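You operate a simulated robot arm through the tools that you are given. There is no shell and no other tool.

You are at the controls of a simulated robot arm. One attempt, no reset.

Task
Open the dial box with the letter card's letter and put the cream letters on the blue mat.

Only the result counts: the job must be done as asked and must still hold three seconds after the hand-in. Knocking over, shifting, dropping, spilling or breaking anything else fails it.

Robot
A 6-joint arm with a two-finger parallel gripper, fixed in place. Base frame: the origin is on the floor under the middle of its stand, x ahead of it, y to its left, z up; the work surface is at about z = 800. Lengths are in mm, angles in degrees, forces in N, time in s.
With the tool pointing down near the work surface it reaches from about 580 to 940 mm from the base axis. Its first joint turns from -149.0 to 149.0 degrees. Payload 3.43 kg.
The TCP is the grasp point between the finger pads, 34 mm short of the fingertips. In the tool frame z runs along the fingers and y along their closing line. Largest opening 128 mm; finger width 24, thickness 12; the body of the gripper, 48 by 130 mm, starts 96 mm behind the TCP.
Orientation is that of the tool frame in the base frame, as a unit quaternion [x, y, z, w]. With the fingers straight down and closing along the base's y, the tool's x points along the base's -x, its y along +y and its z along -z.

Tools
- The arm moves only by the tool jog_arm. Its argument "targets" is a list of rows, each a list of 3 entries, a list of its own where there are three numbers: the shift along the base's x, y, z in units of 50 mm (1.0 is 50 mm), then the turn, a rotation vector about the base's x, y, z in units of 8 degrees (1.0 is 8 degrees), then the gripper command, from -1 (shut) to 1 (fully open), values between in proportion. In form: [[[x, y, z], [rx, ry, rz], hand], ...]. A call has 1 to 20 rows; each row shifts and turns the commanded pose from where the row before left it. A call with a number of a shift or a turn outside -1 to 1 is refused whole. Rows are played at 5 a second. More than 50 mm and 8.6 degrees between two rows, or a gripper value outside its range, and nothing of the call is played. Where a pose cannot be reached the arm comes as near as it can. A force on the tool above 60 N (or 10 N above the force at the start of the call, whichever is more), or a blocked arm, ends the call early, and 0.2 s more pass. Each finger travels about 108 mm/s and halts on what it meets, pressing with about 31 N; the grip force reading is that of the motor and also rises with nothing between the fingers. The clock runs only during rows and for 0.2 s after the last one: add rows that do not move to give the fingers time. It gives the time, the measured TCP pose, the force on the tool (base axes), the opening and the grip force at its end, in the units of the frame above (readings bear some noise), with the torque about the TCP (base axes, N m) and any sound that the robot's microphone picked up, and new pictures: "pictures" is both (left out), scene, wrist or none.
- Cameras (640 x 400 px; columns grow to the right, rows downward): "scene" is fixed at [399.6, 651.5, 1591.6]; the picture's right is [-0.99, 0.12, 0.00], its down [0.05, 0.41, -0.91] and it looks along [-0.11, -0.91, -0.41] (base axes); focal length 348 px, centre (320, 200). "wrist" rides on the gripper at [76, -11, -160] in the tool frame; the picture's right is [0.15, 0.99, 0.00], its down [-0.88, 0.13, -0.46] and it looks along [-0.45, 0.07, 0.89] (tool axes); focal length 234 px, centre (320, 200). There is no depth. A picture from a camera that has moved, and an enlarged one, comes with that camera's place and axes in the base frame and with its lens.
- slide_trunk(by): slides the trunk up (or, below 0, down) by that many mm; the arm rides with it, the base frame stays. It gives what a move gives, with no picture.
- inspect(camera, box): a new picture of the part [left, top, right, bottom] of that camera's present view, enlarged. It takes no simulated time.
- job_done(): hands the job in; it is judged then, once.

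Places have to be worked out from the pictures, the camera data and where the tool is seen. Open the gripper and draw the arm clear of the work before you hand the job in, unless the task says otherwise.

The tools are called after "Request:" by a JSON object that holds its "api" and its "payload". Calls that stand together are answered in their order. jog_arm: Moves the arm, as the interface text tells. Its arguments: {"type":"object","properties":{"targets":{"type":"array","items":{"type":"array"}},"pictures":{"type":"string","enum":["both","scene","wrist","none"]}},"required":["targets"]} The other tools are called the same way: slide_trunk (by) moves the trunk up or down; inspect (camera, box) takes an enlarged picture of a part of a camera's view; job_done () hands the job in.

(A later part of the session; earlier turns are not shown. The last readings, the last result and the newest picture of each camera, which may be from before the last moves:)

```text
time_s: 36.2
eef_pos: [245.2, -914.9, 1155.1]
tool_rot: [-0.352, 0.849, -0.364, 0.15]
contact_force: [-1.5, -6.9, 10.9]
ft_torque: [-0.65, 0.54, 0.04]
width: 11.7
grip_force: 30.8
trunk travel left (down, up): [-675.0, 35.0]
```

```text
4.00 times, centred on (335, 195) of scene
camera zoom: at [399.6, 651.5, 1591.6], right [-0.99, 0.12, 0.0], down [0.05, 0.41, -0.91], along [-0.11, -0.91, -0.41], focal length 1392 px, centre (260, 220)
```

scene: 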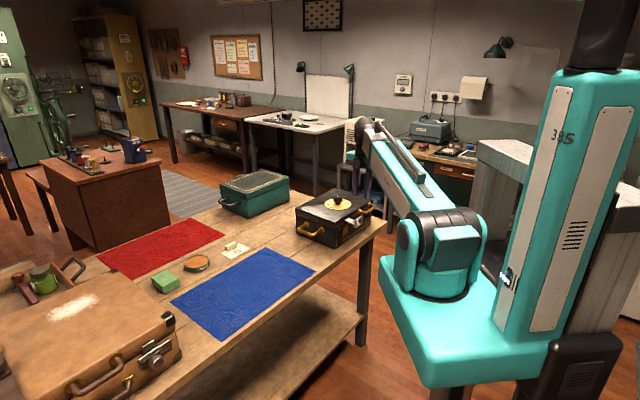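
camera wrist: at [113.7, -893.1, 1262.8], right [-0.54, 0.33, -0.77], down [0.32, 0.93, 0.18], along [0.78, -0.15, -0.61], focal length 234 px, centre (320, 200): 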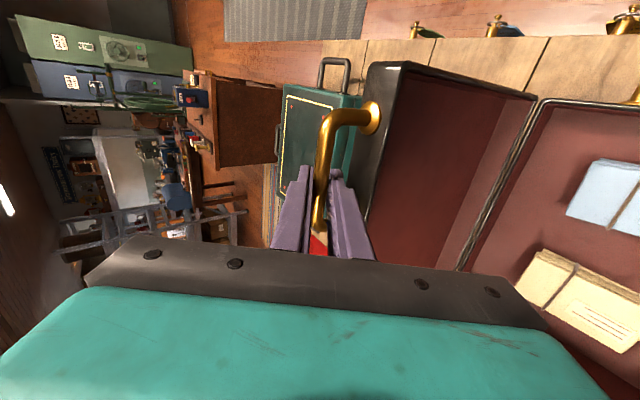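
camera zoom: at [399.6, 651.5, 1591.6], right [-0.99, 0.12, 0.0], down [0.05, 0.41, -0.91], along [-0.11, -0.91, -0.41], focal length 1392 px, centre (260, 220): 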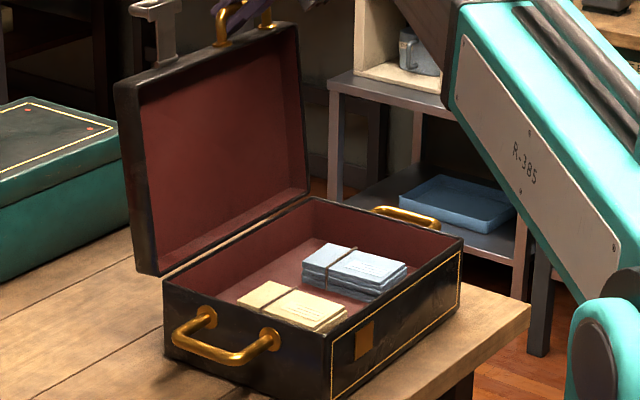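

I open the fingers a little and then slide back off the bar along the tool axis.

Request:
{"api": "jog_arm", "payload": {"targets": [[[0, 0, 0], [0, 0, 0], -0.75], [[0, 0, 0], [0, 0, 0], -0.62], [[0, 0, 0], [0, 0, 0], -0.62]], "pictures": "wrist"}}

Request:
{"api": "inspect", "payload": {"camera": "scene", "box": [285, 145, 385, 245]}}

Request:
{"api": "inspect", "payload": {"camera": "wrist", "box": [240, 80, 400, 260]}}

```text
time_s: 37.0
eef_pos: [246.2, -914.3, 1156.8]
tool_rot: [-0.352, 0.849, -0.364, 0.151]
contact_force: [4.1, -0.1, 8.4]
ft_torque: [-0.07, -0.21, 0.06]
width: 20.1
grip_force: 0.0
trunk travel left (down, up): [-675.0, 35.0]
camera wrist: at [116.2, -892.0, 1274.2], right [-0.59, 0.38, -0.72], down [0.32, 0.92, 0.22], along [0.74, -0.1, -0.66], focal length 234 px, centre (320, 200)
```

wrist: 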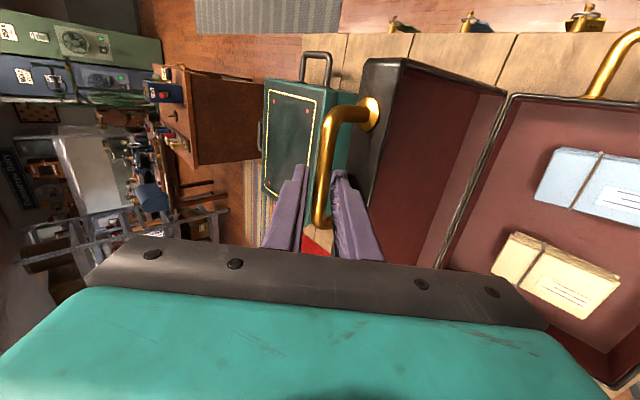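

```text
4.00 times, centred on (335, 195) of scene
camera zoom: at [399.6, 651.5, 1591.6], right [-0.99, 0.12, 0.0], down [0.05, 0.41, -0.91], along [-0.11, -0.91, -0.41], focal length 1392 px, centre (260, 220)
```

zoom: 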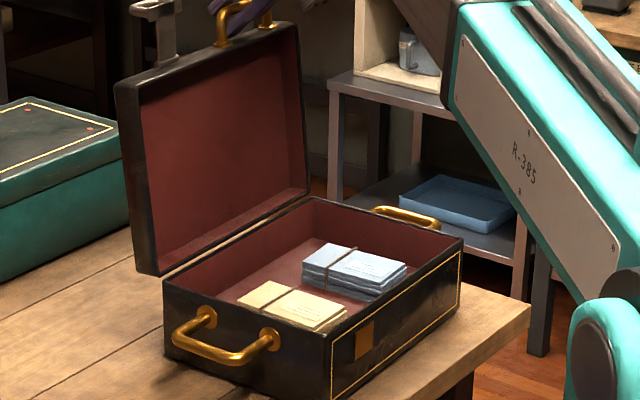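

```text
2.22 times, centred on (320, 170) of wrist
camera zoom: at [116.2, -892.0, 1274.2], right [-0.59, 0.38, -0.72], down [0.32, 0.92, 0.22], along [0.74, -0.1, -0.66], focal length 520 px, centre (320, 267)
```

zoom: 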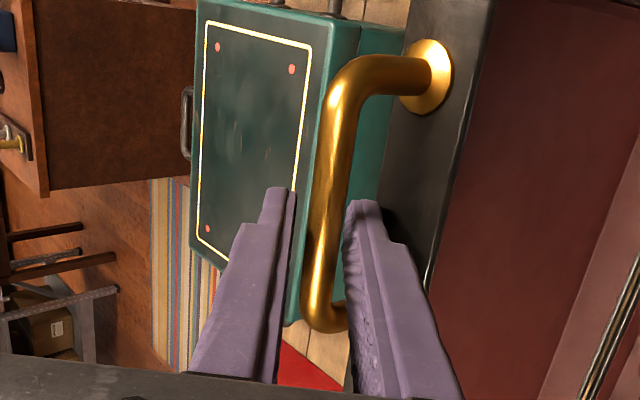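

The lid stays open on its own. One finger seems to rest against the lid rim, so I shift 2 mm away from it and retreat along the finger axis.

Request:
{"api": "jog_arm", "payload": {"targets": [[[0.02, -0.02, 0.03], [0, 0, 0], -0.68], [[-0.15, 0.15, 0.2], [0, 0, 0], -0.68], [[-0.3, 0.3, 0.41], [0, 0, 0], -0.68], [[-0.5, 0.5, 0.68], [0, 0, 0], -0.68], [[0, 0, 0], [0, 0, 0], -0.68]], "pictures": "wrist"}}

Request:
{"api": "inspect", "payload": {"camera": "scene", "box": [285, 145, 385, 245]}}

```text
time_s: 38.2
eef_pos: [197.0, -868.5, 1220.7]
tool_rot: [-0.353, 0.849, -0.363, 0.151]
contact_force: [0.6, -0.3, -0.6]
ft_torque: [0.0, -0.02, 0.0]
width: 20.7
grip_force: 0.0
trunk travel left (down, up): [-675.0, 35.0]
camera wrist: at [67.5, -844.7, 1338.5], right [-0.59, 0.38, -0.72], down [0.33, 0.92, 0.22], along [0.74, -0.1, -0.66], focal length 234 px, centre (320, 200)
```

wrist: 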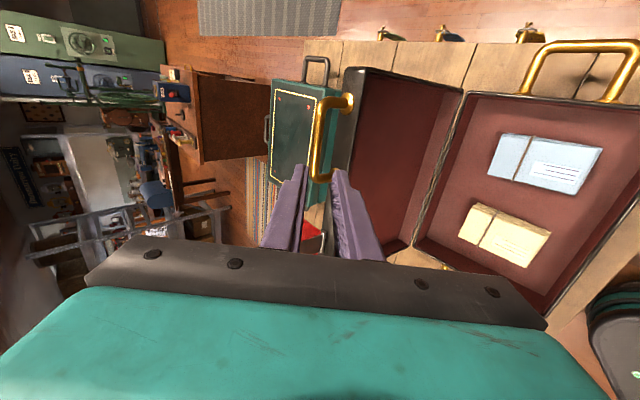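

```text
4.00 times, centred on (335, 195) of scene
camera zoom: at [399.6, 651.5, 1591.6], right [-0.99, 0.12, 0.0], down [0.05, 0.41, -0.91], along [-0.11, -0.91, -0.41], focal length 1392 px, centre (260, 220)
```

zoom: 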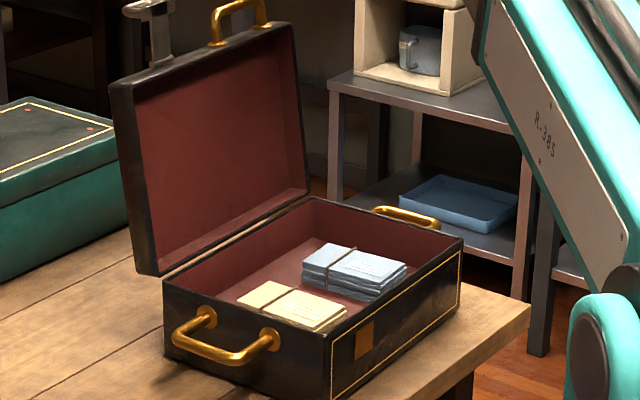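

The lid rests open by itself. Now I bring the tool back to vertical over the open box to look at the cream bundle.

Request:
{"api": "jog_arm", "payload": {"targets": [[[-0.159, 0.299, 0.0], [0.586, 0.586, 0], -0.3], [[-0.159, 0.299, -0.2], [0.586, 0.586, 0], 0.2], [[-0.159, 0.299, -0.5], [0.586, 0.586, 0], 0.5], [[-0.159, 0.299, -0.5], [0.586, 0.586, 0], 0.5], [[-0.159, 0.299, -0.5], [0.586, 0.586, 0], 0.5], [[-0.159, 0.299, -0.5], [0.586, 0.586, 0], 0.5], [[-0.159, 0.299, -0.5], [0.586, 0.586, 0], 0.5], [[0, 0, 0], [0, 0, 0], 0.5]], "pictures": "both"}}

Request:
{"api": "inspect", "payload": {"camera": "wrist", "box": [160, 0, 400, 240]}}

```text
time_s: 40.0
eef_pos: [142.3, -765.2, 1086.3]
tool_rot: [-0.382, 0.924, 0.001, 0.0]
contact_force: [0.6, 0.7, -0.5]
ft_torque: [0.01, 0.01, 0.03]
width: 96.1
grip_force: 0.0
trunk travel left (down, up): [-675.0, 35.0]
camera wrist: at [96.7, -826.2, 1245.9], right [-0.8, 0.6, 0.0], down [0.53, 0.71, 0.46], along [0.27, 0.37, -0.89], focal length 234 px, centre (320, 200)
```

scene: 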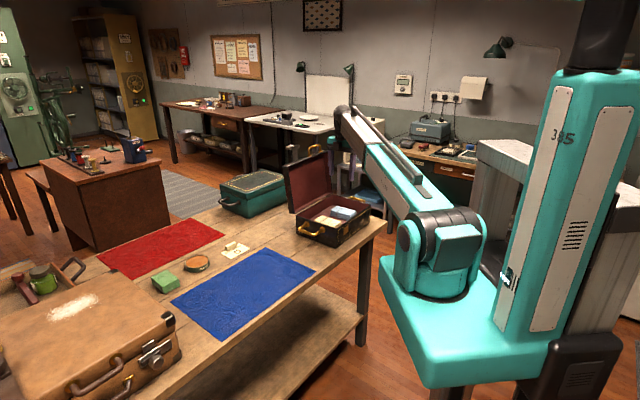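
wrist: 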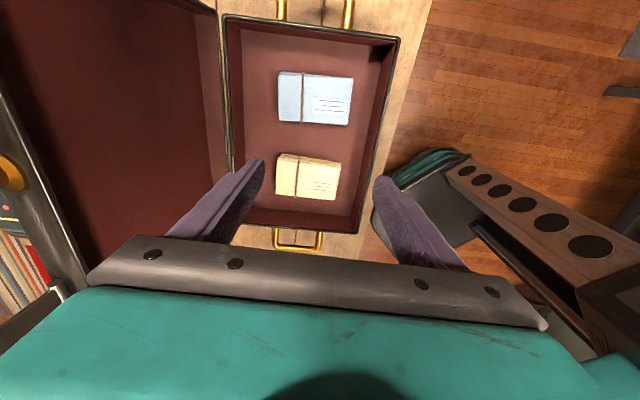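

```text
1.67 times, centred on (280, 120) of wrist
camera zoom: at [96.7, -826.2, 1245.9], right [-0.8, 0.6, 0.0], down [0.53, 0.71, 0.46], along [0.27, 0.37, -0.89], focal length 390 px, centre (387, 333)
```

zoom: 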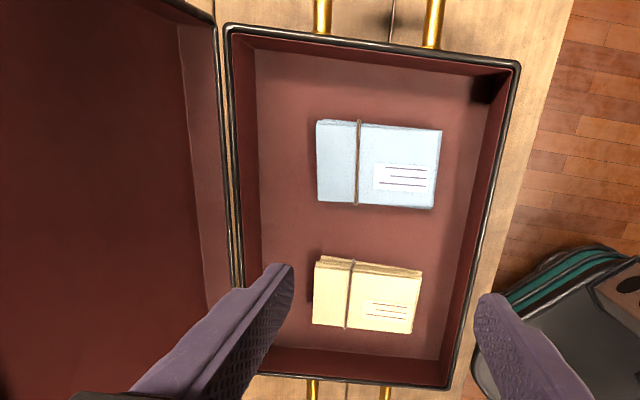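

I see the cream bundle: about 116 mm (along n) × 72 mm (along u), centre near u=-344, n=-651, with the blue bundle well apart. I turn the tool so it closes along u (the 72 mm side) and go above it.

Request:
{"api": "jog_arm", "payload": {"targets": [[[0.121, 0.106, 0], [0, 0, -0.9375], 0.5], [[0.121, 0.106, 0], [0, 0, -0.9375], 0.5], [[0.121, 0.106, 0], [0, 0, -0.9375], 0.5], [[0.121, 0.106, 0], [0, 0, -0.9375], 0.5], [[0.121, 0.106, 0], [0, 0, -0.9375], 0.5], [[0.121, 0.106, 0], [0, 0, -0.9375], 0.5], [[0.121, 0.106, -0.1], [0, 0, -0.9375], 0.5], [[0.121, 0.106, -0.1], [0, 0, -0.9375], 0.5], [[0.121, 0.106, -0.1], [0, 0, -0.9375], 0.5], [[0.121, 0.106, -0.1], [0, 0, -0.9375], 0.5], [[0.121, 0.106, -0.1], [0, 0, -0.9375], 0.5], [[0.121, 0.106, -0.1], [0, 0, -0.9375], 0.5], [[0, 0, 0], [0, 0, 0], 0.5]], "pictures": "wrist"}}

Request:
{"api": "inspect", "payload": {"camera": "wrist", "box": [200, 40, 440, 240]}}

Request:
{"api": "inspect", "payload": {"camera": "scene", "box": [285, 145, 385, 245]}}

```text
time_s: 42.8
eef_pos: [216.7, -702.3, 1055.5]
tool_rot: [0.383, 0.924, 0.001, 0.0]
contact_force: [0.1, 0.0, -0.1]
ft_torque: [0.02, 0.03, -0.02]
width: 95.7
grip_force: 0.2
trunk travel left (down, up): [-675.0, 35.0]
camera wrist: at [154.5, -655.6, 1215.0], right [0.6, 0.8, 0.0], down [0.71, -0.53, 0.46], along [0.37, -0.27, -0.89], focal length 234 px, centre (320, 200)
```

wrist: 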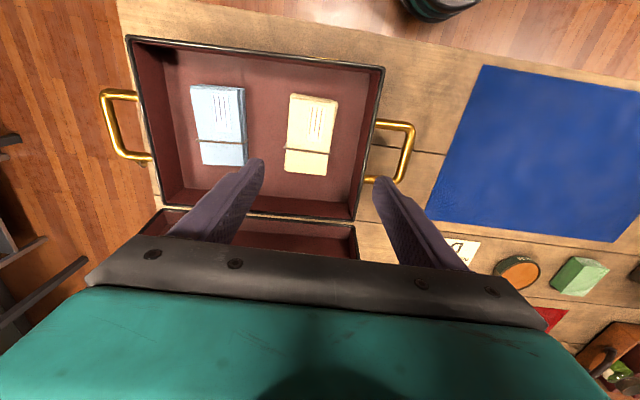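

```text
2.00 times, centred on (320, 140) of wrist
camera zoom: at [154.5, -655.6, 1215.0], right [0.6, 0.8, 0.0], down [0.71, -0.53, 0.46], along [0.37, -0.27, -0.89], focal length 468 px, centre (320, 320)
```

zoom: 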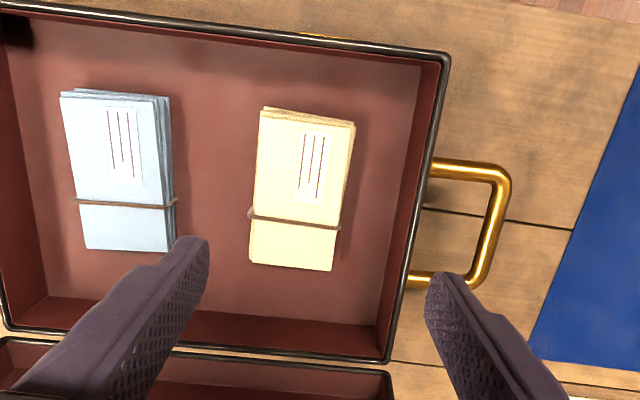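

```text
4.00 times, centred on (335, 195) of scene
camera zoom: at [399.6, 651.5, 1591.6], right [-0.99, 0.12, 0.0], down [0.05, 0.41, -0.91], along [-0.11, -0.91, -0.41], focal length 1392 px, centre (260, 220)
```

zoom: 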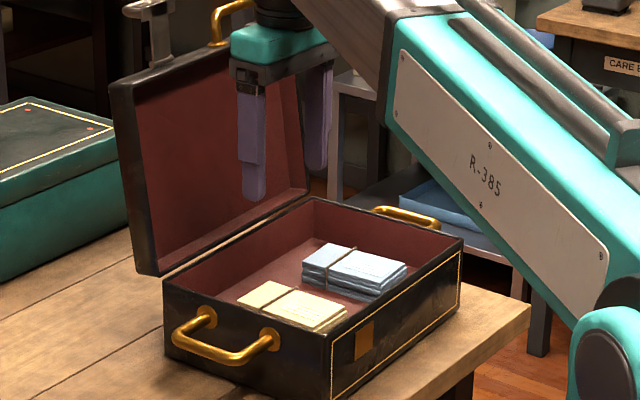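

Triangulating two views: rim z≈903, box floor ≈853, bundle top ≈869, bundle u -390…-327, n -707…-598 (63×109 mm), with 40–60 mm free on both u sides. I shift over its centre and lower to z≈940 for a check.

Request:
{"api": "jog_arm", "payload": {"targets": [[[-0.262, -0.152, 0], [0, 0, 0], 0.5], [[0, 0, -0.8], [0, 0, 0], 0.5], [[0, 0, -0.8], [0, 0, 0], 0.5], [[0, 0, -0.7], [0, 0, 0], 0.5], [[0, 0, 0], [0, 0, 0], 0.5]], "pictures": "wrist"}}

Request:
{"api": "inspect", "payload": {"camera": "wrist", "box": [200, 60, 440, 240]}}

Request:
{"api": "inspect", "payload": {"camera": "scene", "box": [305, 180, 385, 245]}}

```text
time_s: 44.0
eef_pos: [202.4, -709.4, 940.4]
tool_rot: [0.383, 0.924, 0.001, 0.0]
contact_force: [0.2, -0.5, -0.3]
ft_torque: [-0.01, 0.0, 0.0]
width: 96.1
grip_force: 0.1
trunk travel left (down, up): [-675.0, 35.0]
camera wrist: at [140.7, -663.9, 1100.4], right [0.6, 0.8, 0.0], down [0.71, -0.53, 0.46], along [0.37, -0.27, -0.89], focal length 234 px, centre (320, 200)
```

wrist: 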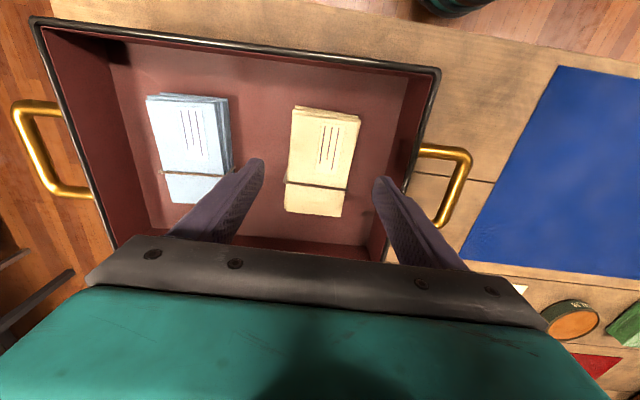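

```text
2.22 times, centred on (320, 150) of wrist
camera zoom: at [140.7, -663.9, 1100.4], right [0.6, 0.8, 0.0], down [0.71, -0.53, 0.46], along [0.37, -0.27, -0.89], focal length 520 px, centre (320, 311)
```

zoom: 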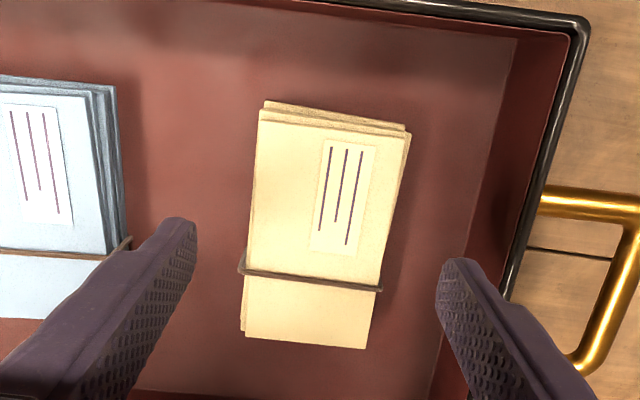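

```text
6.15 times, centred on (345, 212) of scene
camera zoom: at [399.6, 651.5, 1591.6], right [-0.99, 0.12, 0.0], down [0.05, 0.41, -0.91], along [-0.11, -0.91, -0.41], focal length 2141 px, centre (166, 123)
```

zoom: 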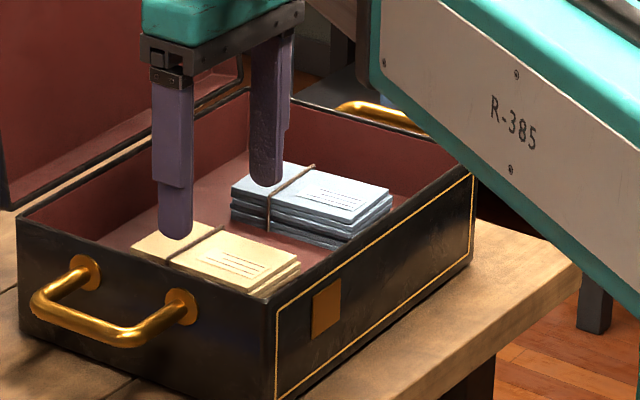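

The bundle is centred between the fingers. I lower to tips ≈4 mm above the floor estimate, slowly, then check.

Request:
{"api": "jog_arm", "payload": {"targets": [[[0, 0, -0.4], [0, 0, 0], 0.5], [[0, 0, -0.3], [0, 0, 0], 0.5], [[0, 0, -0.2], [0, 0, 0], 0.5], [[0, 0, -0.06], [0, 0, 0], 0.5], [[0, 0, 0], [0, 0, 0], 0.5]], "pictures": "wrist"}}

Request:
{"api": "inspect", "payload": {"camera": "wrist", "box": [200, 80, 440, 260]}}

Request:
{"api": "inspect", "payload": {"camera": "scene", "box": [305, 180, 385, 245]}}

```text
time_s: 45.2
eef_pos: [201.9, -710.0, 893.6]
tool_rot: [0.383, 0.924, 0.0, 0.0]
contact_force: [0.1, -0.5, 0.7]
ft_torque: [-0.03, 0.02, 0.01]
width: 96.2
grip_force: 0.0
trunk travel left (down, up): [-675.0, 35.0]
camera wrist: at [140.7, -663.3, 1053.3], right [0.6, 0.8, 0.0], down [0.71, -0.53, 0.46], along [0.37, -0.27, -0.89], focal length 234 px, centre (320, 200)
```

wrist: 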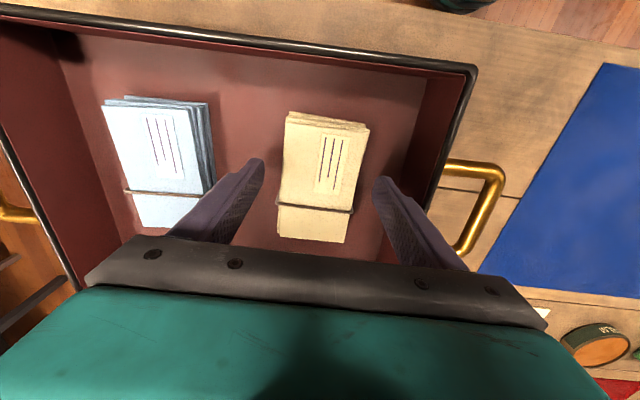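

```text
2.22 times, centred on (320, 170) of wrist
camera zoom: at [140.7, -663.3, 1053.3], right [0.6, 0.8, 0.0], down [0.71, -0.53, 0.46], along [0.37, -0.27, -0.89], focal length 520 px, centre (320, 267)
```

zoom: 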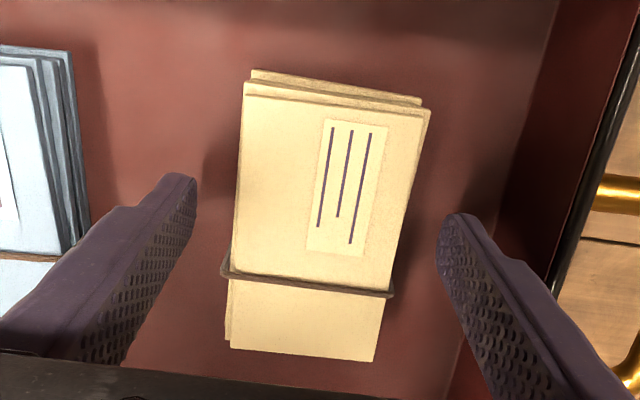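

```text
6.15 times, centred on (345, 212) of scene
camera zoom: at [399.6, 651.5, 1591.6], right [-0.99, 0.12, 0.0], down [0.05, 0.41, -0.91], along [-0.11, -0.91, -0.41], focal length 2141 px, centre (166, 123)
```

zoom: 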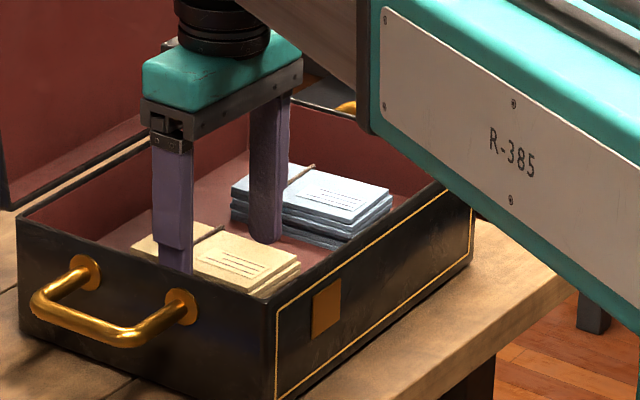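

No contact yet (tips ≈860). I lower 4 mm more and watch force, to get a deeper hold on the stack.

Request:
{"api": "jog_arm", "payload": {"targets": [[[0, 0, -0.04], [0, 0, 0], 0.4], [[0, 0, -0.04], [0, 0, 0], 0.3], [[0, 0, 0], [0, 0, 0], 0.2]], "pictures": "none"}}

Request:
{"api": "inspect", "payload": {"camera": "wrist", "box": [220, 100, 420, 250]}}

```text
time_s: 46.0
eef_pos: [202.1, -708.8, 889.5]
tool_rot: [0.382, 0.924, 0.0, 0.0]
contact_force: [0.4, -0.1, 0.0]
ft_torque: [-0.02, -0.01, 0.0]
width: 76.8
grip_force: 0.0
trunk travel left (down, up): [-675.0, 35.0]
```

```text
2.67 times, centred on (320, 175) of wrist
camera zoom: at [140.0, -663.0, 1049.3], right [0.6, 0.8, 0.0], down [0.71, -0.53, 0.46], along [0.37, -0.27, -0.89], focal length 624 px, centre (320, 267)
```

zoom: 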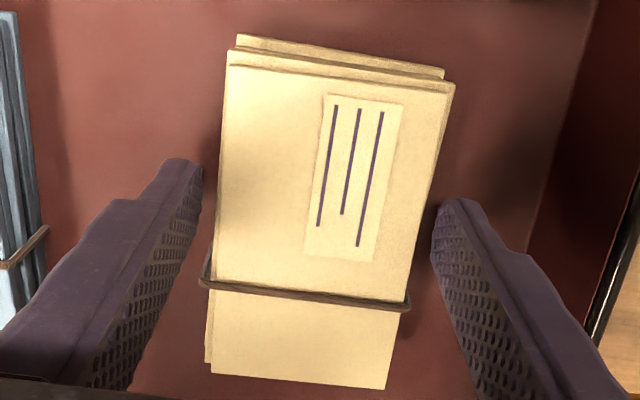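

Still no contact. I lower 3 mm more in tiny steps and then close on the bundle.

Request:
{"api": "jog_arm", "payload": {"targets": [[[0, 0, -0.03], [0, 0, 0], 0.2], [[0, 0, -0.03], [0, 0, 0], 0.2], [[0, 0, 0], [0, 0, 0], 0.2]], "pictures": "none"}}

```text
time_s: 46.8
eef_pos: [201.6, -709.2, 886.1]
tool_rot: [0.383, 0.924, 0.0, 0.0]
contact_force: [0.8, -0.3, -0.1]
ft_torque: [-0.04, 0.03, -0.02]
width: 77.0
grip_force: 0.1
trunk travel left (down, up): [-675.0, 35.0]
```

Tips are at z≈852 with no contact, well overlapping the stack. I close on the bundle.

Request:
{"api": "jog_arm", "payload": {"targets": [[[0, 0, 0], [0, 0, 0], 0.05], [[0, 0, 0], [0, 0, 0], -0.1], [[0, 0, 0], [0, 0, 0], -0.4], [[0, 0, 0], [0, 0, 0], -0.6], [[0, 0, 0], [0, 0, 0], -0.6]], "pictures": "wrist"}}

Request:
{"api": "inspect", "payload": {"camera": "wrist", "box": [220, 100, 420, 250]}}

Request:
{"api": "inspect", "payload": {"camera": "scene", "box": [305, 180, 385, 245]}}

```text
time_s: 48.0
eef_pos: [201.4, -709.3, 886.7]
tool_rot: [0.383, 0.924, 0.001, 0.0]
contact_force: [-0.1, -0.6, -1.0]
ft_torque: [-0.04, 0.02, -0.01]
width: 65.2
grip_force: 30.8
trunk travel left (down, up): [-675.0, 35.0]
camera wrist: at [139.8, -663.0, 1046.2], right [0.6, 0.8, 0.0], down [0.71, -0.53, 0.46], along [0.37, -0.27, -0.89], focal length 234 px, centre (320, 200)
```

wrist: 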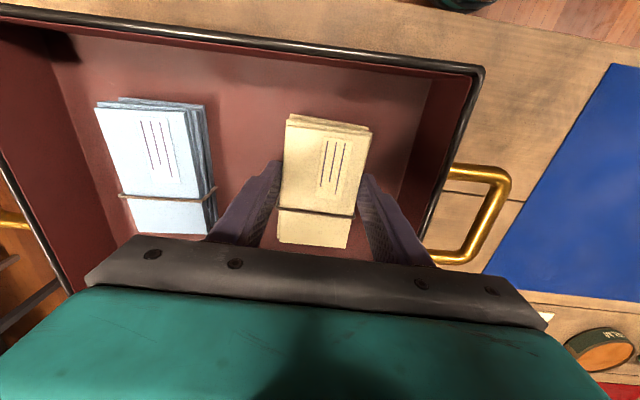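

```text
2.67 times, centred on (320, 175) of wrist
camera zoom: at [139.8, -663.0, 1046.2], right [0.6, 0.8, 0.0], down [0.71, -0.53, 0.46], along [0.37, -0.27, -0.89], focal length 624 px, centre (320, 267)
```

zoom: 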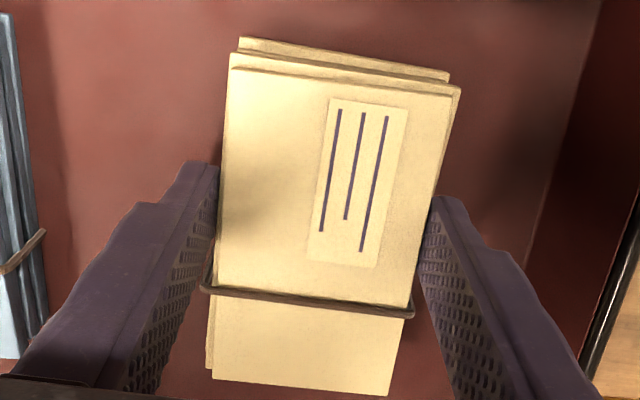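

```text
6.15 times, centred on (345, 212) of scene
camera zoom: at [399.6, 651.5, 1591.6], right [-0.99, 0.12, 0.0], down [0.05, 0.41, -0.91], along [-0.11, -0.91, -0.41], focal length 2141 px, centre (166, 123)
```

zoom: 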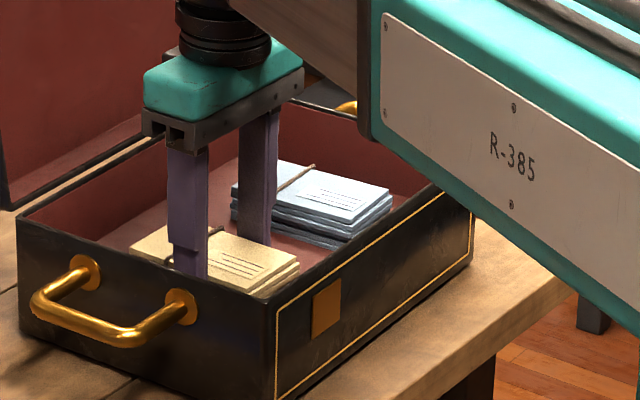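

The bundle is held (65 mm, 31 N). I lift it slowly and check that it follows.

Request:
{"api": "jog_arm", "payload": {"targets": [[[0, 0, 0.15], [0, 0, 0], -0.6], [[0, 0, 0.25], [0, 0, 0], -0.6], [[0, 0, 0.3], [0, 0, 0], -0.6], [[0, 0, 0], [0, 0, 0], -0.6]], "pictures": "wrist"}}

Request:
{"api": "inspect", "payload": {"camera": "scene", "box": [305, 180, 385, 245]}}

```text
time_s: 49.0
eef_pos: [200.6, -709.9, 922.6]
tool_rot: [0.383, 0.924, 0.001, 0.0]
contact_force: [1.1, 0.0, -0.7]
ft_torque: [-0.01, -0.01, -0.03]
width: 65.0
grip_force: 31.4
trunk travel left (down, up): [-675.0, 35.0]
camera wrist: at [138.8, -664.0, 1082.4], right [0.6, 0.8, 0.0], down [0.71, -0.53, 0.46], along [0.37, -0.27, -0.89], focal length 234 px, centre (320, 200)
```

wrist: 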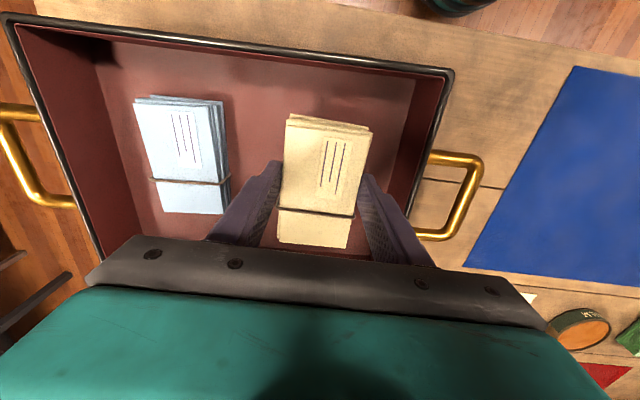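

```text
6.15 times, centred on (345, 212) of scene
camera zoom: at [399.6, 651.5, 1591.6], right [-0.99, 0.12, 0.0], down [0.05, 0.41, -0.91], along [-0.11, -0.91, -0.41], focal length 2141 px, centre (166, 123)
```

zoom: 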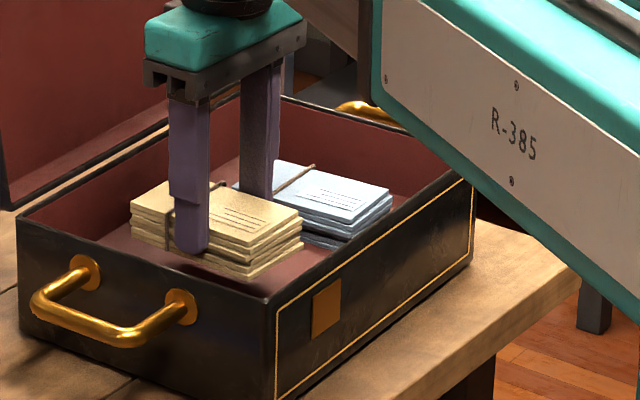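

The bundle follows and is about 30 mm thick, so its underside is ~13 mm below the tips. I lift it clear of the rim, then carry it along +u to over the blue mat's centre (≈(534,-392)).

Request:
{"api": "jog_arm", "payload": {"targets": [[[0, 0, 0.6], [0, 0, 0], -0.6], [[0, 0, 0.7], [0, 0, 0], -0.6], [[0, 0, 0.6], [0, 0, 0], -0.6], [[0.2, 0.2, 0.1], [0, 0, 0], -0.6], [[0.4, 0.38, 0], [0, 0, 0], -0.6], [[0.556, 0.529, 0], [0, 0, 0], -0.6], [[0.556, 0.529, 0], [0, 0, 0], -0.6], [[0.556, 0.529, 0], [0, 0, 0], -0.6], [[0.556, 0.529, 0], [0, 0, 0], -0.6], [[0.556, 0.529, 0], [0, 0, 0], -0.6], [[0.556, 0.529, 0], [0, 0, 0], -0.6], [[0.556, 0.529, 0], [0, 0, 0], -0.6], [[0.556, 0.529, 0], [0, 0, 0], -0.6], [[0.556, 0.529, 0], [0, 0, 0], -0.6], [[0.556, 0.529, 0], [0, 0, 0], -0.6], [[0.3, 0.3, 0], [0, 0, 0], -0.6], [[0.1, 0.1, 0], [0, 0, 0], -0.6], [[0, 0, 0], [0, 0, 0], -0.6]], "pictures": "both"}}

```text
time_s: 52.8
eef_pos: [527.9, -395.2, 1023.8]
tool_rot: [0.383, 0.924, -0.001, 0.0]
contact_force: [0.2, 0.6, -0.9]
ft_torque: [0.01, 0.04, 0.01]
width: 65.2
grip_force: 31.0
trunk travel left (down, up): [-675.0, 35.0]
camera wrist: at [466.7, -348.3, 1183.0], right [0.6, 0.8, 0.0], down [0.71, -0.53, 0.46], along [0.37, -0.27, -0.89], focal length 234 px, centre (320, 200)
```

scene: 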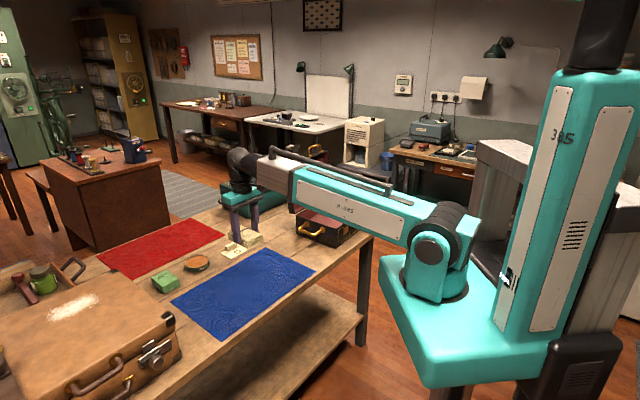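
wrist: 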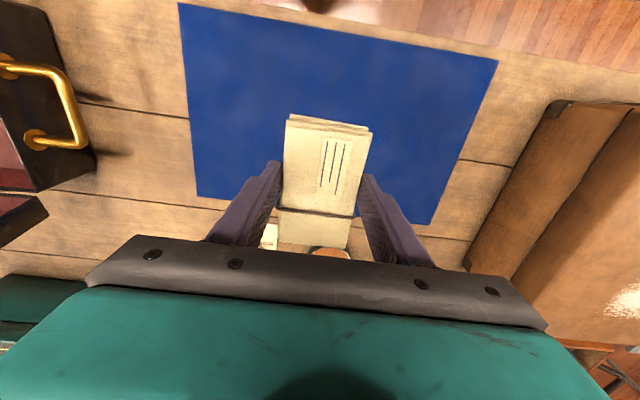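

The bundle is over the middle of the mat (mat spans u -109…330, n -792…-516; TCP at u 94, n -653). I lower to just above the expected touch height (TCP ≈848).

Request:
{"api": "jog_arm", "payload": {"targets": [[[0, 0, -0.8], [0, 0, 0], -0.6], [[0, 0, -0.8], [0, 0, 0], -0.6], [[0, 0, -0.8], [0, 0, 0], -0.6], [[0, 0, -0.5], [0, 0, 0], -0.6], [[0, 0, -0.3], [0, 0, 0], -0.6], [[0, 0, 0], [0, 0, 0], -0.6]], "pictures": "wrist"}}

Request:
{"api": "inspect", "payload": {"camera": "scene", "box": [200, 200, 300, 300]}}

```text
time_s: 54.2
eef_pos: [529.8, -394.1, 861.7]
tool_rot: [0.383, 0.924, 0.0, 0.0]
contact_force: [0.2, -0.2, -1.1]
ft_torque: [0.02, 0.01, 0.01]
width: 65.5
grip_force: 30.8
trunk travel left (down, up): [-675.0, 35.0]
camera wrist: at [467.8, -348.9, 1021.9], right [0.6, 0.8, 0.0], down [0.71, -0.53, 0.46], along [0.37, -0.27, -0.89], focal length 234 px, centre (320, 200)
```

wrist: 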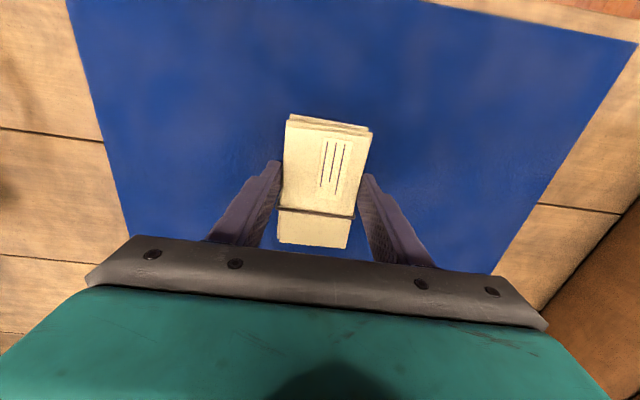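

```text
4.00 times, centred on (250, 250) of scene
camera zoom: at [399.6, 651.5, 1591.6], right [-0.99, 0.12, 0.0], down [0.05, 0.41, -0.91], along [-0.11, -0.91, -0.41], focal length 1392 px, centre (600, 0)
```

zoom: 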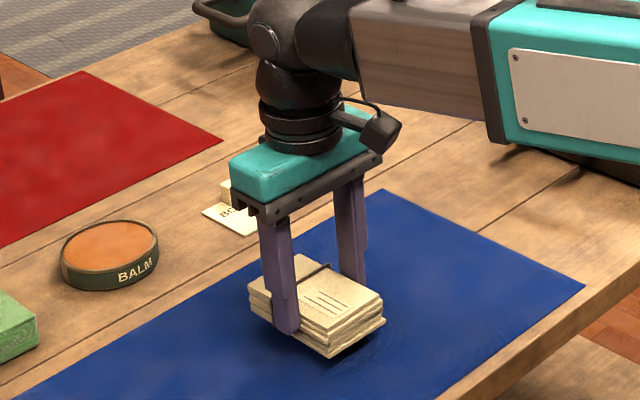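

The bundle hovers slightly above the mat. I lower in small steps watching the vertical force.

Request:
{"api": "jog_arm", "payload": {"targets": [[[0, 0, -0.06], [0, 0, 0], -0.6], [[0, 0, -0.06], [0, 0, 0], -0.6], [[0, 0, -0.06], [0, 0, 0], -0.6], [[0, 0, 0], [0, 0, 0], -0.6]], "pictures": "none"}}

Request:
{"api": "inspect", "payload": {"camera": "scene", "box": [225, 235, 285, 300]}}

```text
time_s: 55.2
eef_pos: [530.7, -396.3, 853.7]
tool_rot: [0.383, 0.924, -0.001, 0.0]
contact_force: [0.6, 0.2, -0.9]
ft_torque: [-0.01, -0.02, 0.01]
width: 65.4
grip_force: 31.5
trunk travel left (down, up): [-675.0, 35.0]
```

```text
6.15 times, centred on (255, 268) of scene
camera zoom: at [399.6, 651.5, 1591.6], right [-0.99, 0.12, 0.0], down [0.05, 0.41, -0.91], along [-0.11, -0.91, -0.41], focal length 2141 px, centre (720, -215)
```

zoom: 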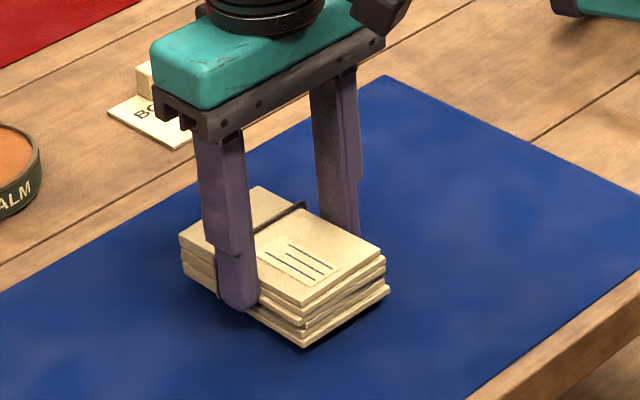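

Almost touching. I continue with ~1.5 mm steps.

Request:
{"api": "jog_arm", "payload": {"targets": [[[0, 0, -0.03], [0, 0, 0], -0.6], [[0, 0, -0.03], [0, 0, 0], -0.6], [[0, 0, -0.03], [0, 0, 0], -0.6], [[0, 0, 0], [0, 0, 0], -0.6]], "pictures": "none"}}

Request:
{"api": "inspect", "payload": {"camera": "scene", "box": [225, 235, 285, 300]}}

```text
time_s: 56.2
eef_pos: [530.6, -395.1, 849.1]
tool_rot: [0.382, 0.924, -0.001, 0.001]
contact_force: [-0.3, -0.1, -1.3]
ft_torque: [-0.03, 0.03, -0.01]
width: 65.1
grip_force: 31.2
trunk travel left (down, up): [-675.0, 35.0]
```

```text
6.15 times, centred on (255, 268) of scene
camera zoom: at [399.6, 651.5, 1591.6], right [-0.99, 0.12, 0.0], down [0.05, 0.41, -0.91], along [-0.11, -0.91, -0.41], focal length 2141 px, centre (720, -215)
```

zoom: 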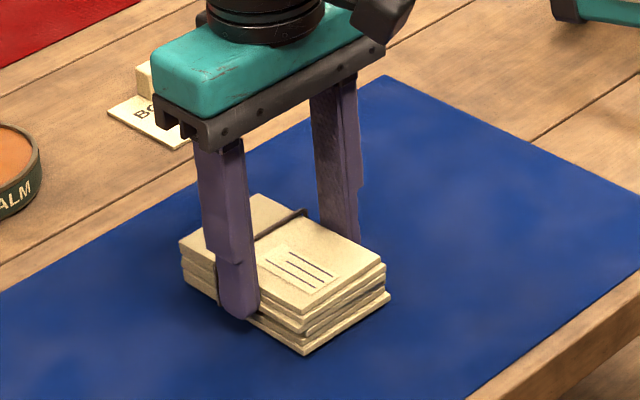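

Request:
{"api": "jog_arm", "payload": {"targets": [[[0, 0, -0.025], [0, 0, 0], -0.6], [[0, 0, -0.025], [0, 0, 0], -0.6], [[0, 0, 0], [0, 0, 0], -0.6]], "pictures": "none"}}

Request:
{"api": "inspect", "payload": {"camera": "scene", "box": [235, 255, 275, 295]}}

```text
time_s: 57.0
eef_pos: [529.4, -394.6, 846.9]
tool_rot: [0.383, 0.924, 0.0, 0.0]
contact_force: [-0.2, 0.1, -0.8]
ft_torque: [0.0, 0.0, -0.03]
width: 65.3
grip_force: 31.3
trunk travel left (down, up): [-675.0, 35.0]
```

```text
10.00 times, centred on (255, 275) of scene
camera zoom: at [399.6, 651.5, 1591.6], right [-0.99, 0.12, 0.0], down [0.05, 0.41, -0.91], along [-0.11, -0.91, -0.41], focal length 3479 px, centre (970, -550)
```

zoom: 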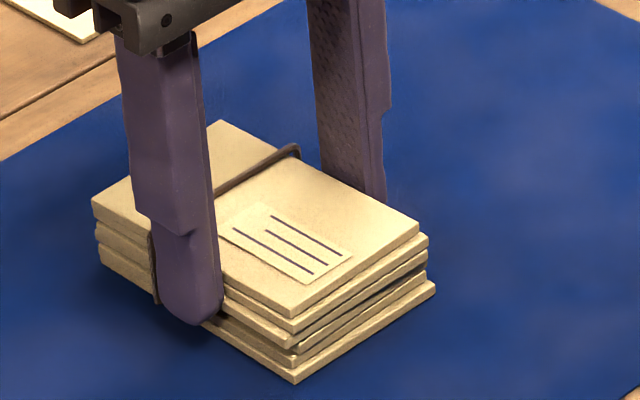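

The picture shows it about to touch, but the force hasn't changed. I lower another 2–3 mm in tiny steps.

Request:
{"api": "jog_arm", "payload": {"targets": [[[0, 0, -0.02], [0, 0, 0], -0.6], [[0, 0, -0.02], [0, 0, 0], -0.6], [[0, 0, 0], [0, 0, 0], -0.6]], "pictures": "none"}}

Request:
{"api": "inspect", "payload": {"camera": "scene", "box": [235, 255, 275, 295]}}

```text
time_s: 57.8
eef_pos: [529.9, -395.1, 846.0]
tool_rot: [0.383, 0.924, 0.0, 0.001]
contact_force: [0.5, -2.0, 6.9]
ft_torque: [0.07, 0.21, 0.05]
width: 65.2
grip_force: 31.2
trunk travel left (down, up): [-675.0, 35.0]
```

```text
10.00 times, centred on (255, 275) of scene
camera zoom: at [399.6, 651.5, 1591.6], right [-0.99, 0.12, 0.0], down [0.05, 0.41, -0.91], along [-0.11, -0.91, -0.41], focal length 3479 px, centre (970, -550)
```

zoom: 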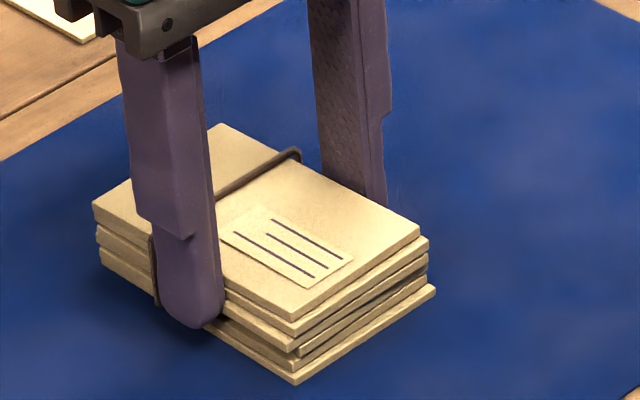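

Contact felt (+7 N): the bundle rests on the mat. I open the fingers gently.

Request:
{"api": "jog_arm", "payload": {"targets": [[[0, 0, 0], [0, 0, 0], 0.05], [[0, 0, 0], [0, 0, 0], 0.12], [[0, 0, 0], [0, 0, 0], 0.3], [[0, 0, 0], [0, 0, 0], 0.3]], "pictures": "wrist"}}

Request:
{"api": "inspect", "payload": {"camera": "scene", "box": [225, 235, 285, 300]}}

```text
time_s: 58.8
eef_pos: [529.9, -395.4, 842.4]
tool_rot: [0.383, 0.924, 0.0, 0.0]
contact_force: [-0.1, 0.0, -0.7]
ft_torque: [-0.01, -0.01, -0.01]
width: 83.2
grip_force: 0.0
trunk travel left (down, up): [-675.0, 35.0]
camera wrist: at [468.5, -349.1, 1003.5], right [0.6, 0.8, 0.0], down [0.71, -0.53, 0.46], along [0.37, -0.27, -0.89], focal length 234 px, centre (320, 200)
```

wrist: 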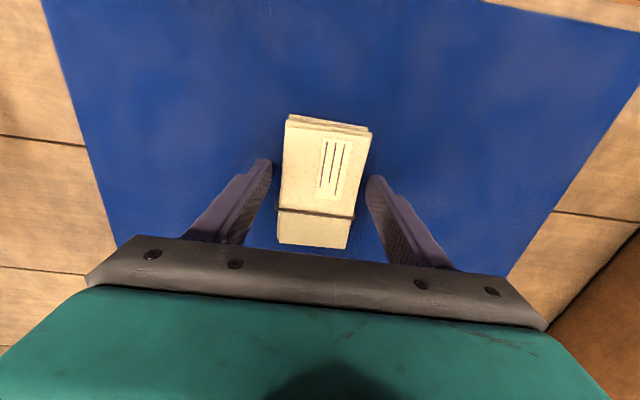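

```text
6.15 times, centred on (255, 268) of scene
camera zoom: at [399.6, 651.5, 1591.6], right [-0.99, 0.12, 0.0], down [0.05, 0.41, -0.91], along [-0.11, -0.91, -0.41], focal length 2141 px, centre (720, -215)
```

zoom: 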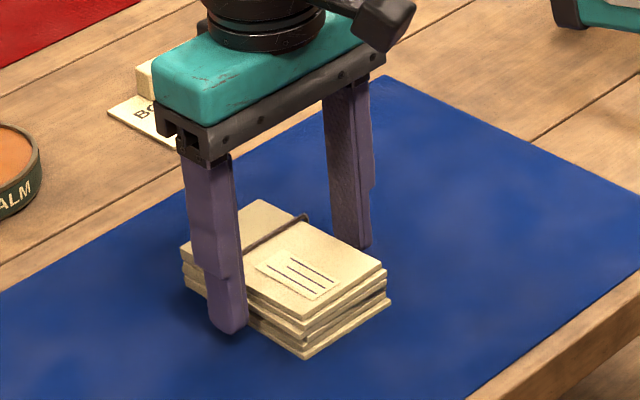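

The bundle stands on the mat, fingers free. I raise straight up and draw the arm clear.

Request:
{"api": "jog_arm", "payload": {"targets": [[[0, 0, 0.3], [0, 0, 0], 0.3], [[0, 0, 0.6], [0, 0, 0], 0.3], [[0, 0, 0.9], [0, 0, 0], 0.5], [[0, 0, 0.9], [0, 0, 0], 0.5], [[0, 0, 0.9], [0, 0, 0], 0.5], [[-0.1, 0.1, 0.8], [0, 0, 0], 0.5], [[0, 0, 0], [0, 0, 0], 0.5]], "pictures": "both"}}

Request:
{"api": "inspect", "payload": {"camera": "scene", "box": [140, 140, 400, 340]}}

```text
time_s: 60.4
eef_pos: [523.6, -390.8, 1065.1]
tool_rot: [0.383, 0.924, 0.0, 0.0]
contact_force: [0.1, 0.4, 0.0]
ft_torque: [-0.01, 0.01, -0.03]
width: 96.0
grip_force: 0.1
trunk travel left (down, up): [-675.0, 35.0]
camera wrist: at [462.7, -344.9, 1225.1], right [0.6, 0.8, 0.0], down [0.71, -0.53, 0.46], along [0.37, -0.27, -0.89], focal length 234 px, centre (320, 200)
```

scene: 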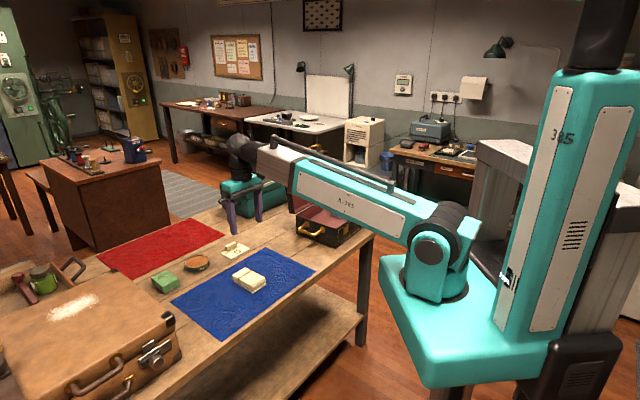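
wrist: 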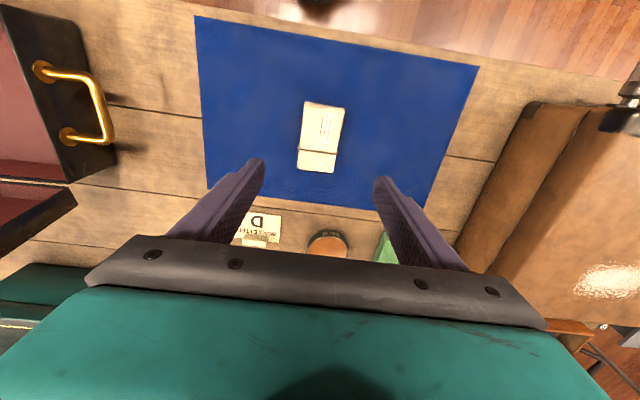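

```text
2.00 times, centred on (270, 240) of scene
camera zoom: at [399.6, 651.5, 1591.6], right [-0.99, 0.12, 0.0], down [0.05, 0.41, -0.91], along [-0.11, -0.91, -0.41], focal length 696 px, centre (420, 120)
```

zoom: 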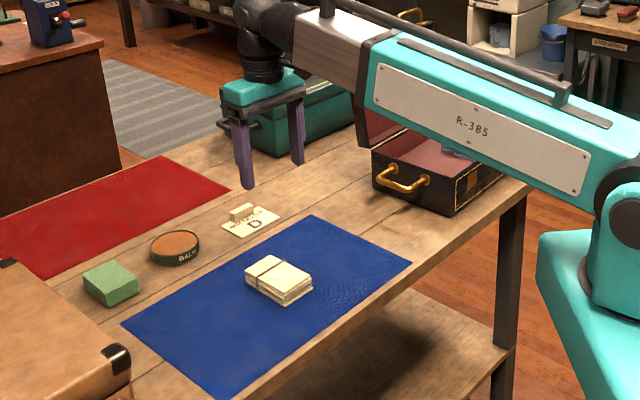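

The bundle lies well inside the blue mat. I raise the arm and swing it clear so that the scene camera can see the box for a final check.

Request:
{"api": "jog_arm", "payload": {"targets": [[[0, 0, 0.9], [0, 0, 0], 0.5], [[0, 0, 0.9], [0, 0, 0], 0.5], [[0, 0, 0.9], [0, 0, 0], 0.5], [[0, 0, 0.9], [0, 0, 0], 0.5], [[0.2, 0.6, 0], [0, 0, 0], 0.5], [[0.2, 0.7, 0], [0, 0, 0], 0.5], [[0.2, 0.7, 0], [0, 0, 0], 0.5], [[0.2, 0.7, 0], [0, 0, 0], 0.5], [[0.2, 0.7, 0], [0, 0, 0], 0.5], [[0, 0, 0], [0, 0, 0], 0.5]], "pictures": "both"}}

Request:
{"api": "inspect", "payload": {"camera": "scene", "box": [280, 130, 400, 250]}}

Request:
{"api": "inspect", "payload": {"camera": "scene", "box": [140, 220, 330, 350]}}

```text
time_s: 61.0
eef_pos: [526.9, -394.2, 1140.5]
tool_rot: [0.383, 0.924, -0.004, 0.012]
contact_force: [9.3, -7.4, -19.6]
ft_torque: [0.3, 0.39, -0.02]
width: 96.1
grip_force: 0.0
trunk travel left (down, up): [-675.0, 35.0]
stopped in row 2: the force on the tool passed its limit at 116 N (the readings are from after the stop); the commanded pose is now the measured one
camera wrist: at [462.7, -345.3, 1297.3], right [0.6, 0.8, 0.0], down [0.71, -0.52, 0.48], along [0.38, -0.29, -0.88], focal length 234 px, centre (320, 200)
```

scene: 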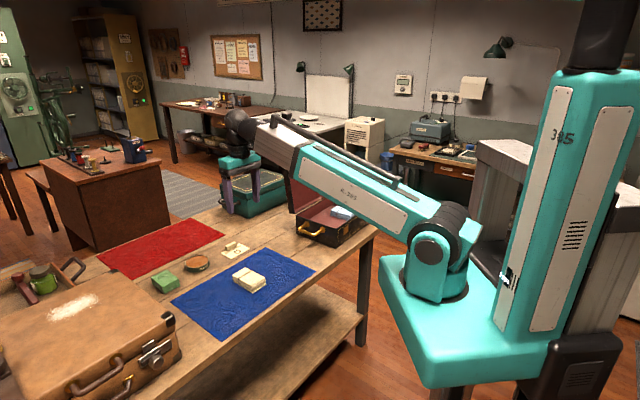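
wrist: 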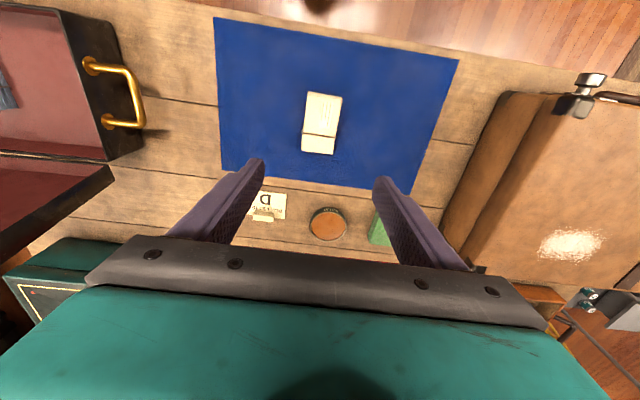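

```text
3.33 times, centred on (340, 190) of scene
camera zoom: at [399.6, 651.5, 1591.6], right [-0.99, 0.12, 0.0], down [0.05, 0.41, -0.91], along [-0.11, -0.91, -0.41], focal length 1160 px, centre (253, 233)
```

zoom: 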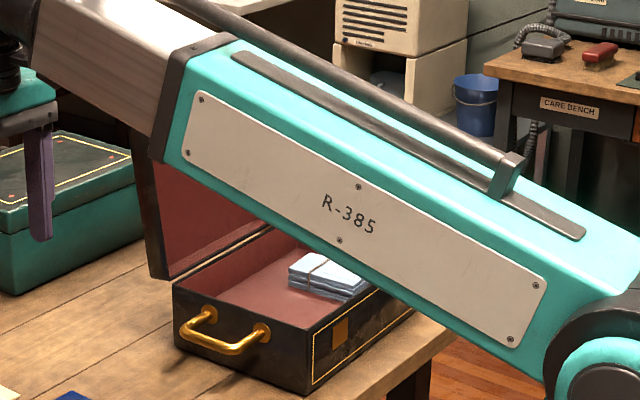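

```text
3.08 times, centred on (235, 285) of scene
camera zoom: at [399.6, 651.5, 1591.6], right [-0.99, 0.12, 0.0], down [0.05, 0.41, -0.91], along [-0.11, -0.91, -0.41], focal length 1070 px, centre (582, -62)
```

zoom: 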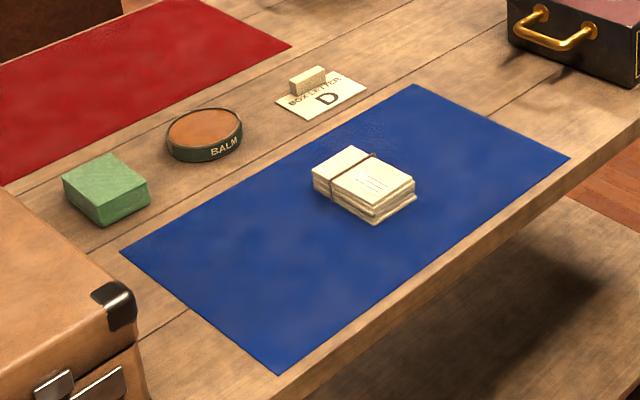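

The upward move was stopped by a force peak; nothing in the scene is touched by the gripper, so most likely the wrist folded against the forearm at this height. I lower ~60 mm to relieve it and check the readings.

Request:
{"api": "jog_arm", "payload": {"targets": [[[0, 0, -0.3], [0, 0, 0], 0.5], [[0, 0, -0.5], [0, 0, 0], 0.5], [[0, 0, -0.4], [0, 0, 0], 0.5], [[0, 0, 0], [0, 0, 0], 0.5]], "pictures": "both"}}

Request:
{"api": "inspect", "payload": {"camera": "scene", "box": [200, 90, 440, 270]}}

```text
time_s: 62.0
eef_pos: [526.8, -393.4, 1080.8]
tool_rot: [0.383, 0.923, -0.003, 0.011]
contact_force: [0.1, 0.6, 0.4]
ft_torque: [0.03, 0.02, -0.02]
width: 96.3
grip_force: 0.0
trunk travel left (down, up): [-675.0, 35.0]
camera wrist: at [462.0, -346.8, 1239.3], right [0.6, 0.8, 0.0], down [0.71, -0.52, 0.48], along [0.38, -0.28, -0.88], focal length 234 px, centre (320, 200)
```

scene: 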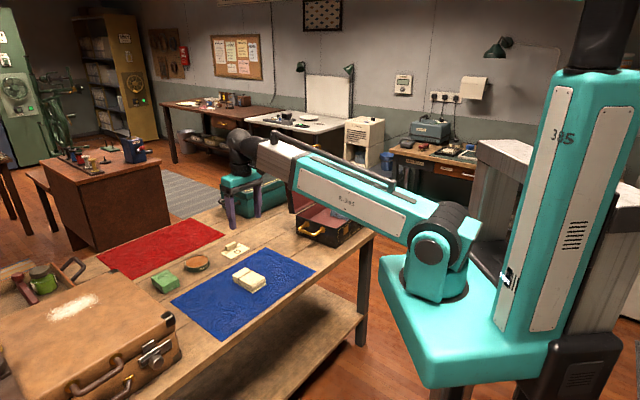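
wrist: 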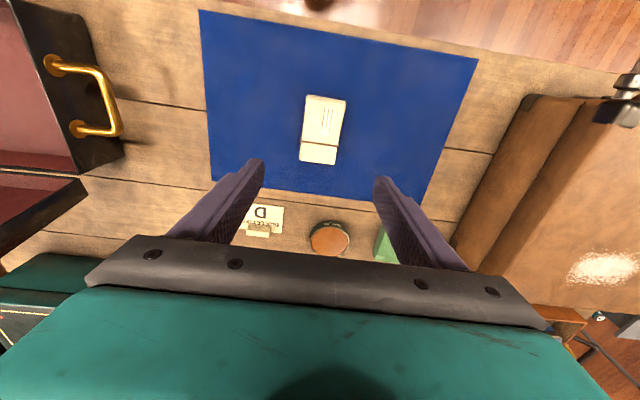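

```text
2.22 times, centred on (320, 180) of scene
camera zoom: at [399.6, 651.5, 1591.6], right [-0.99, 0.12, 0.0], down [0.05, 0.41, -0.91], along [-0.11, -0.91, -0.41], focal length 773 px, centre (320, 244)
```

zoom: 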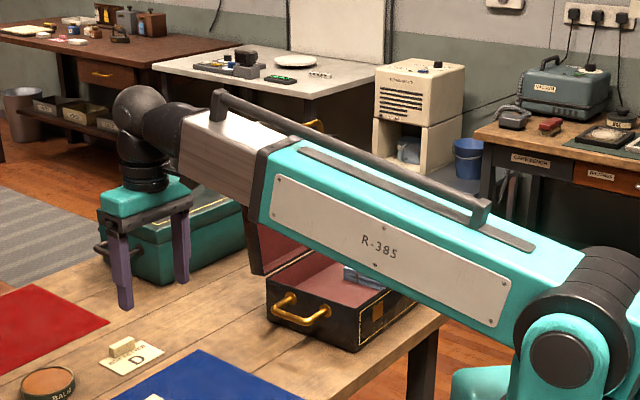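

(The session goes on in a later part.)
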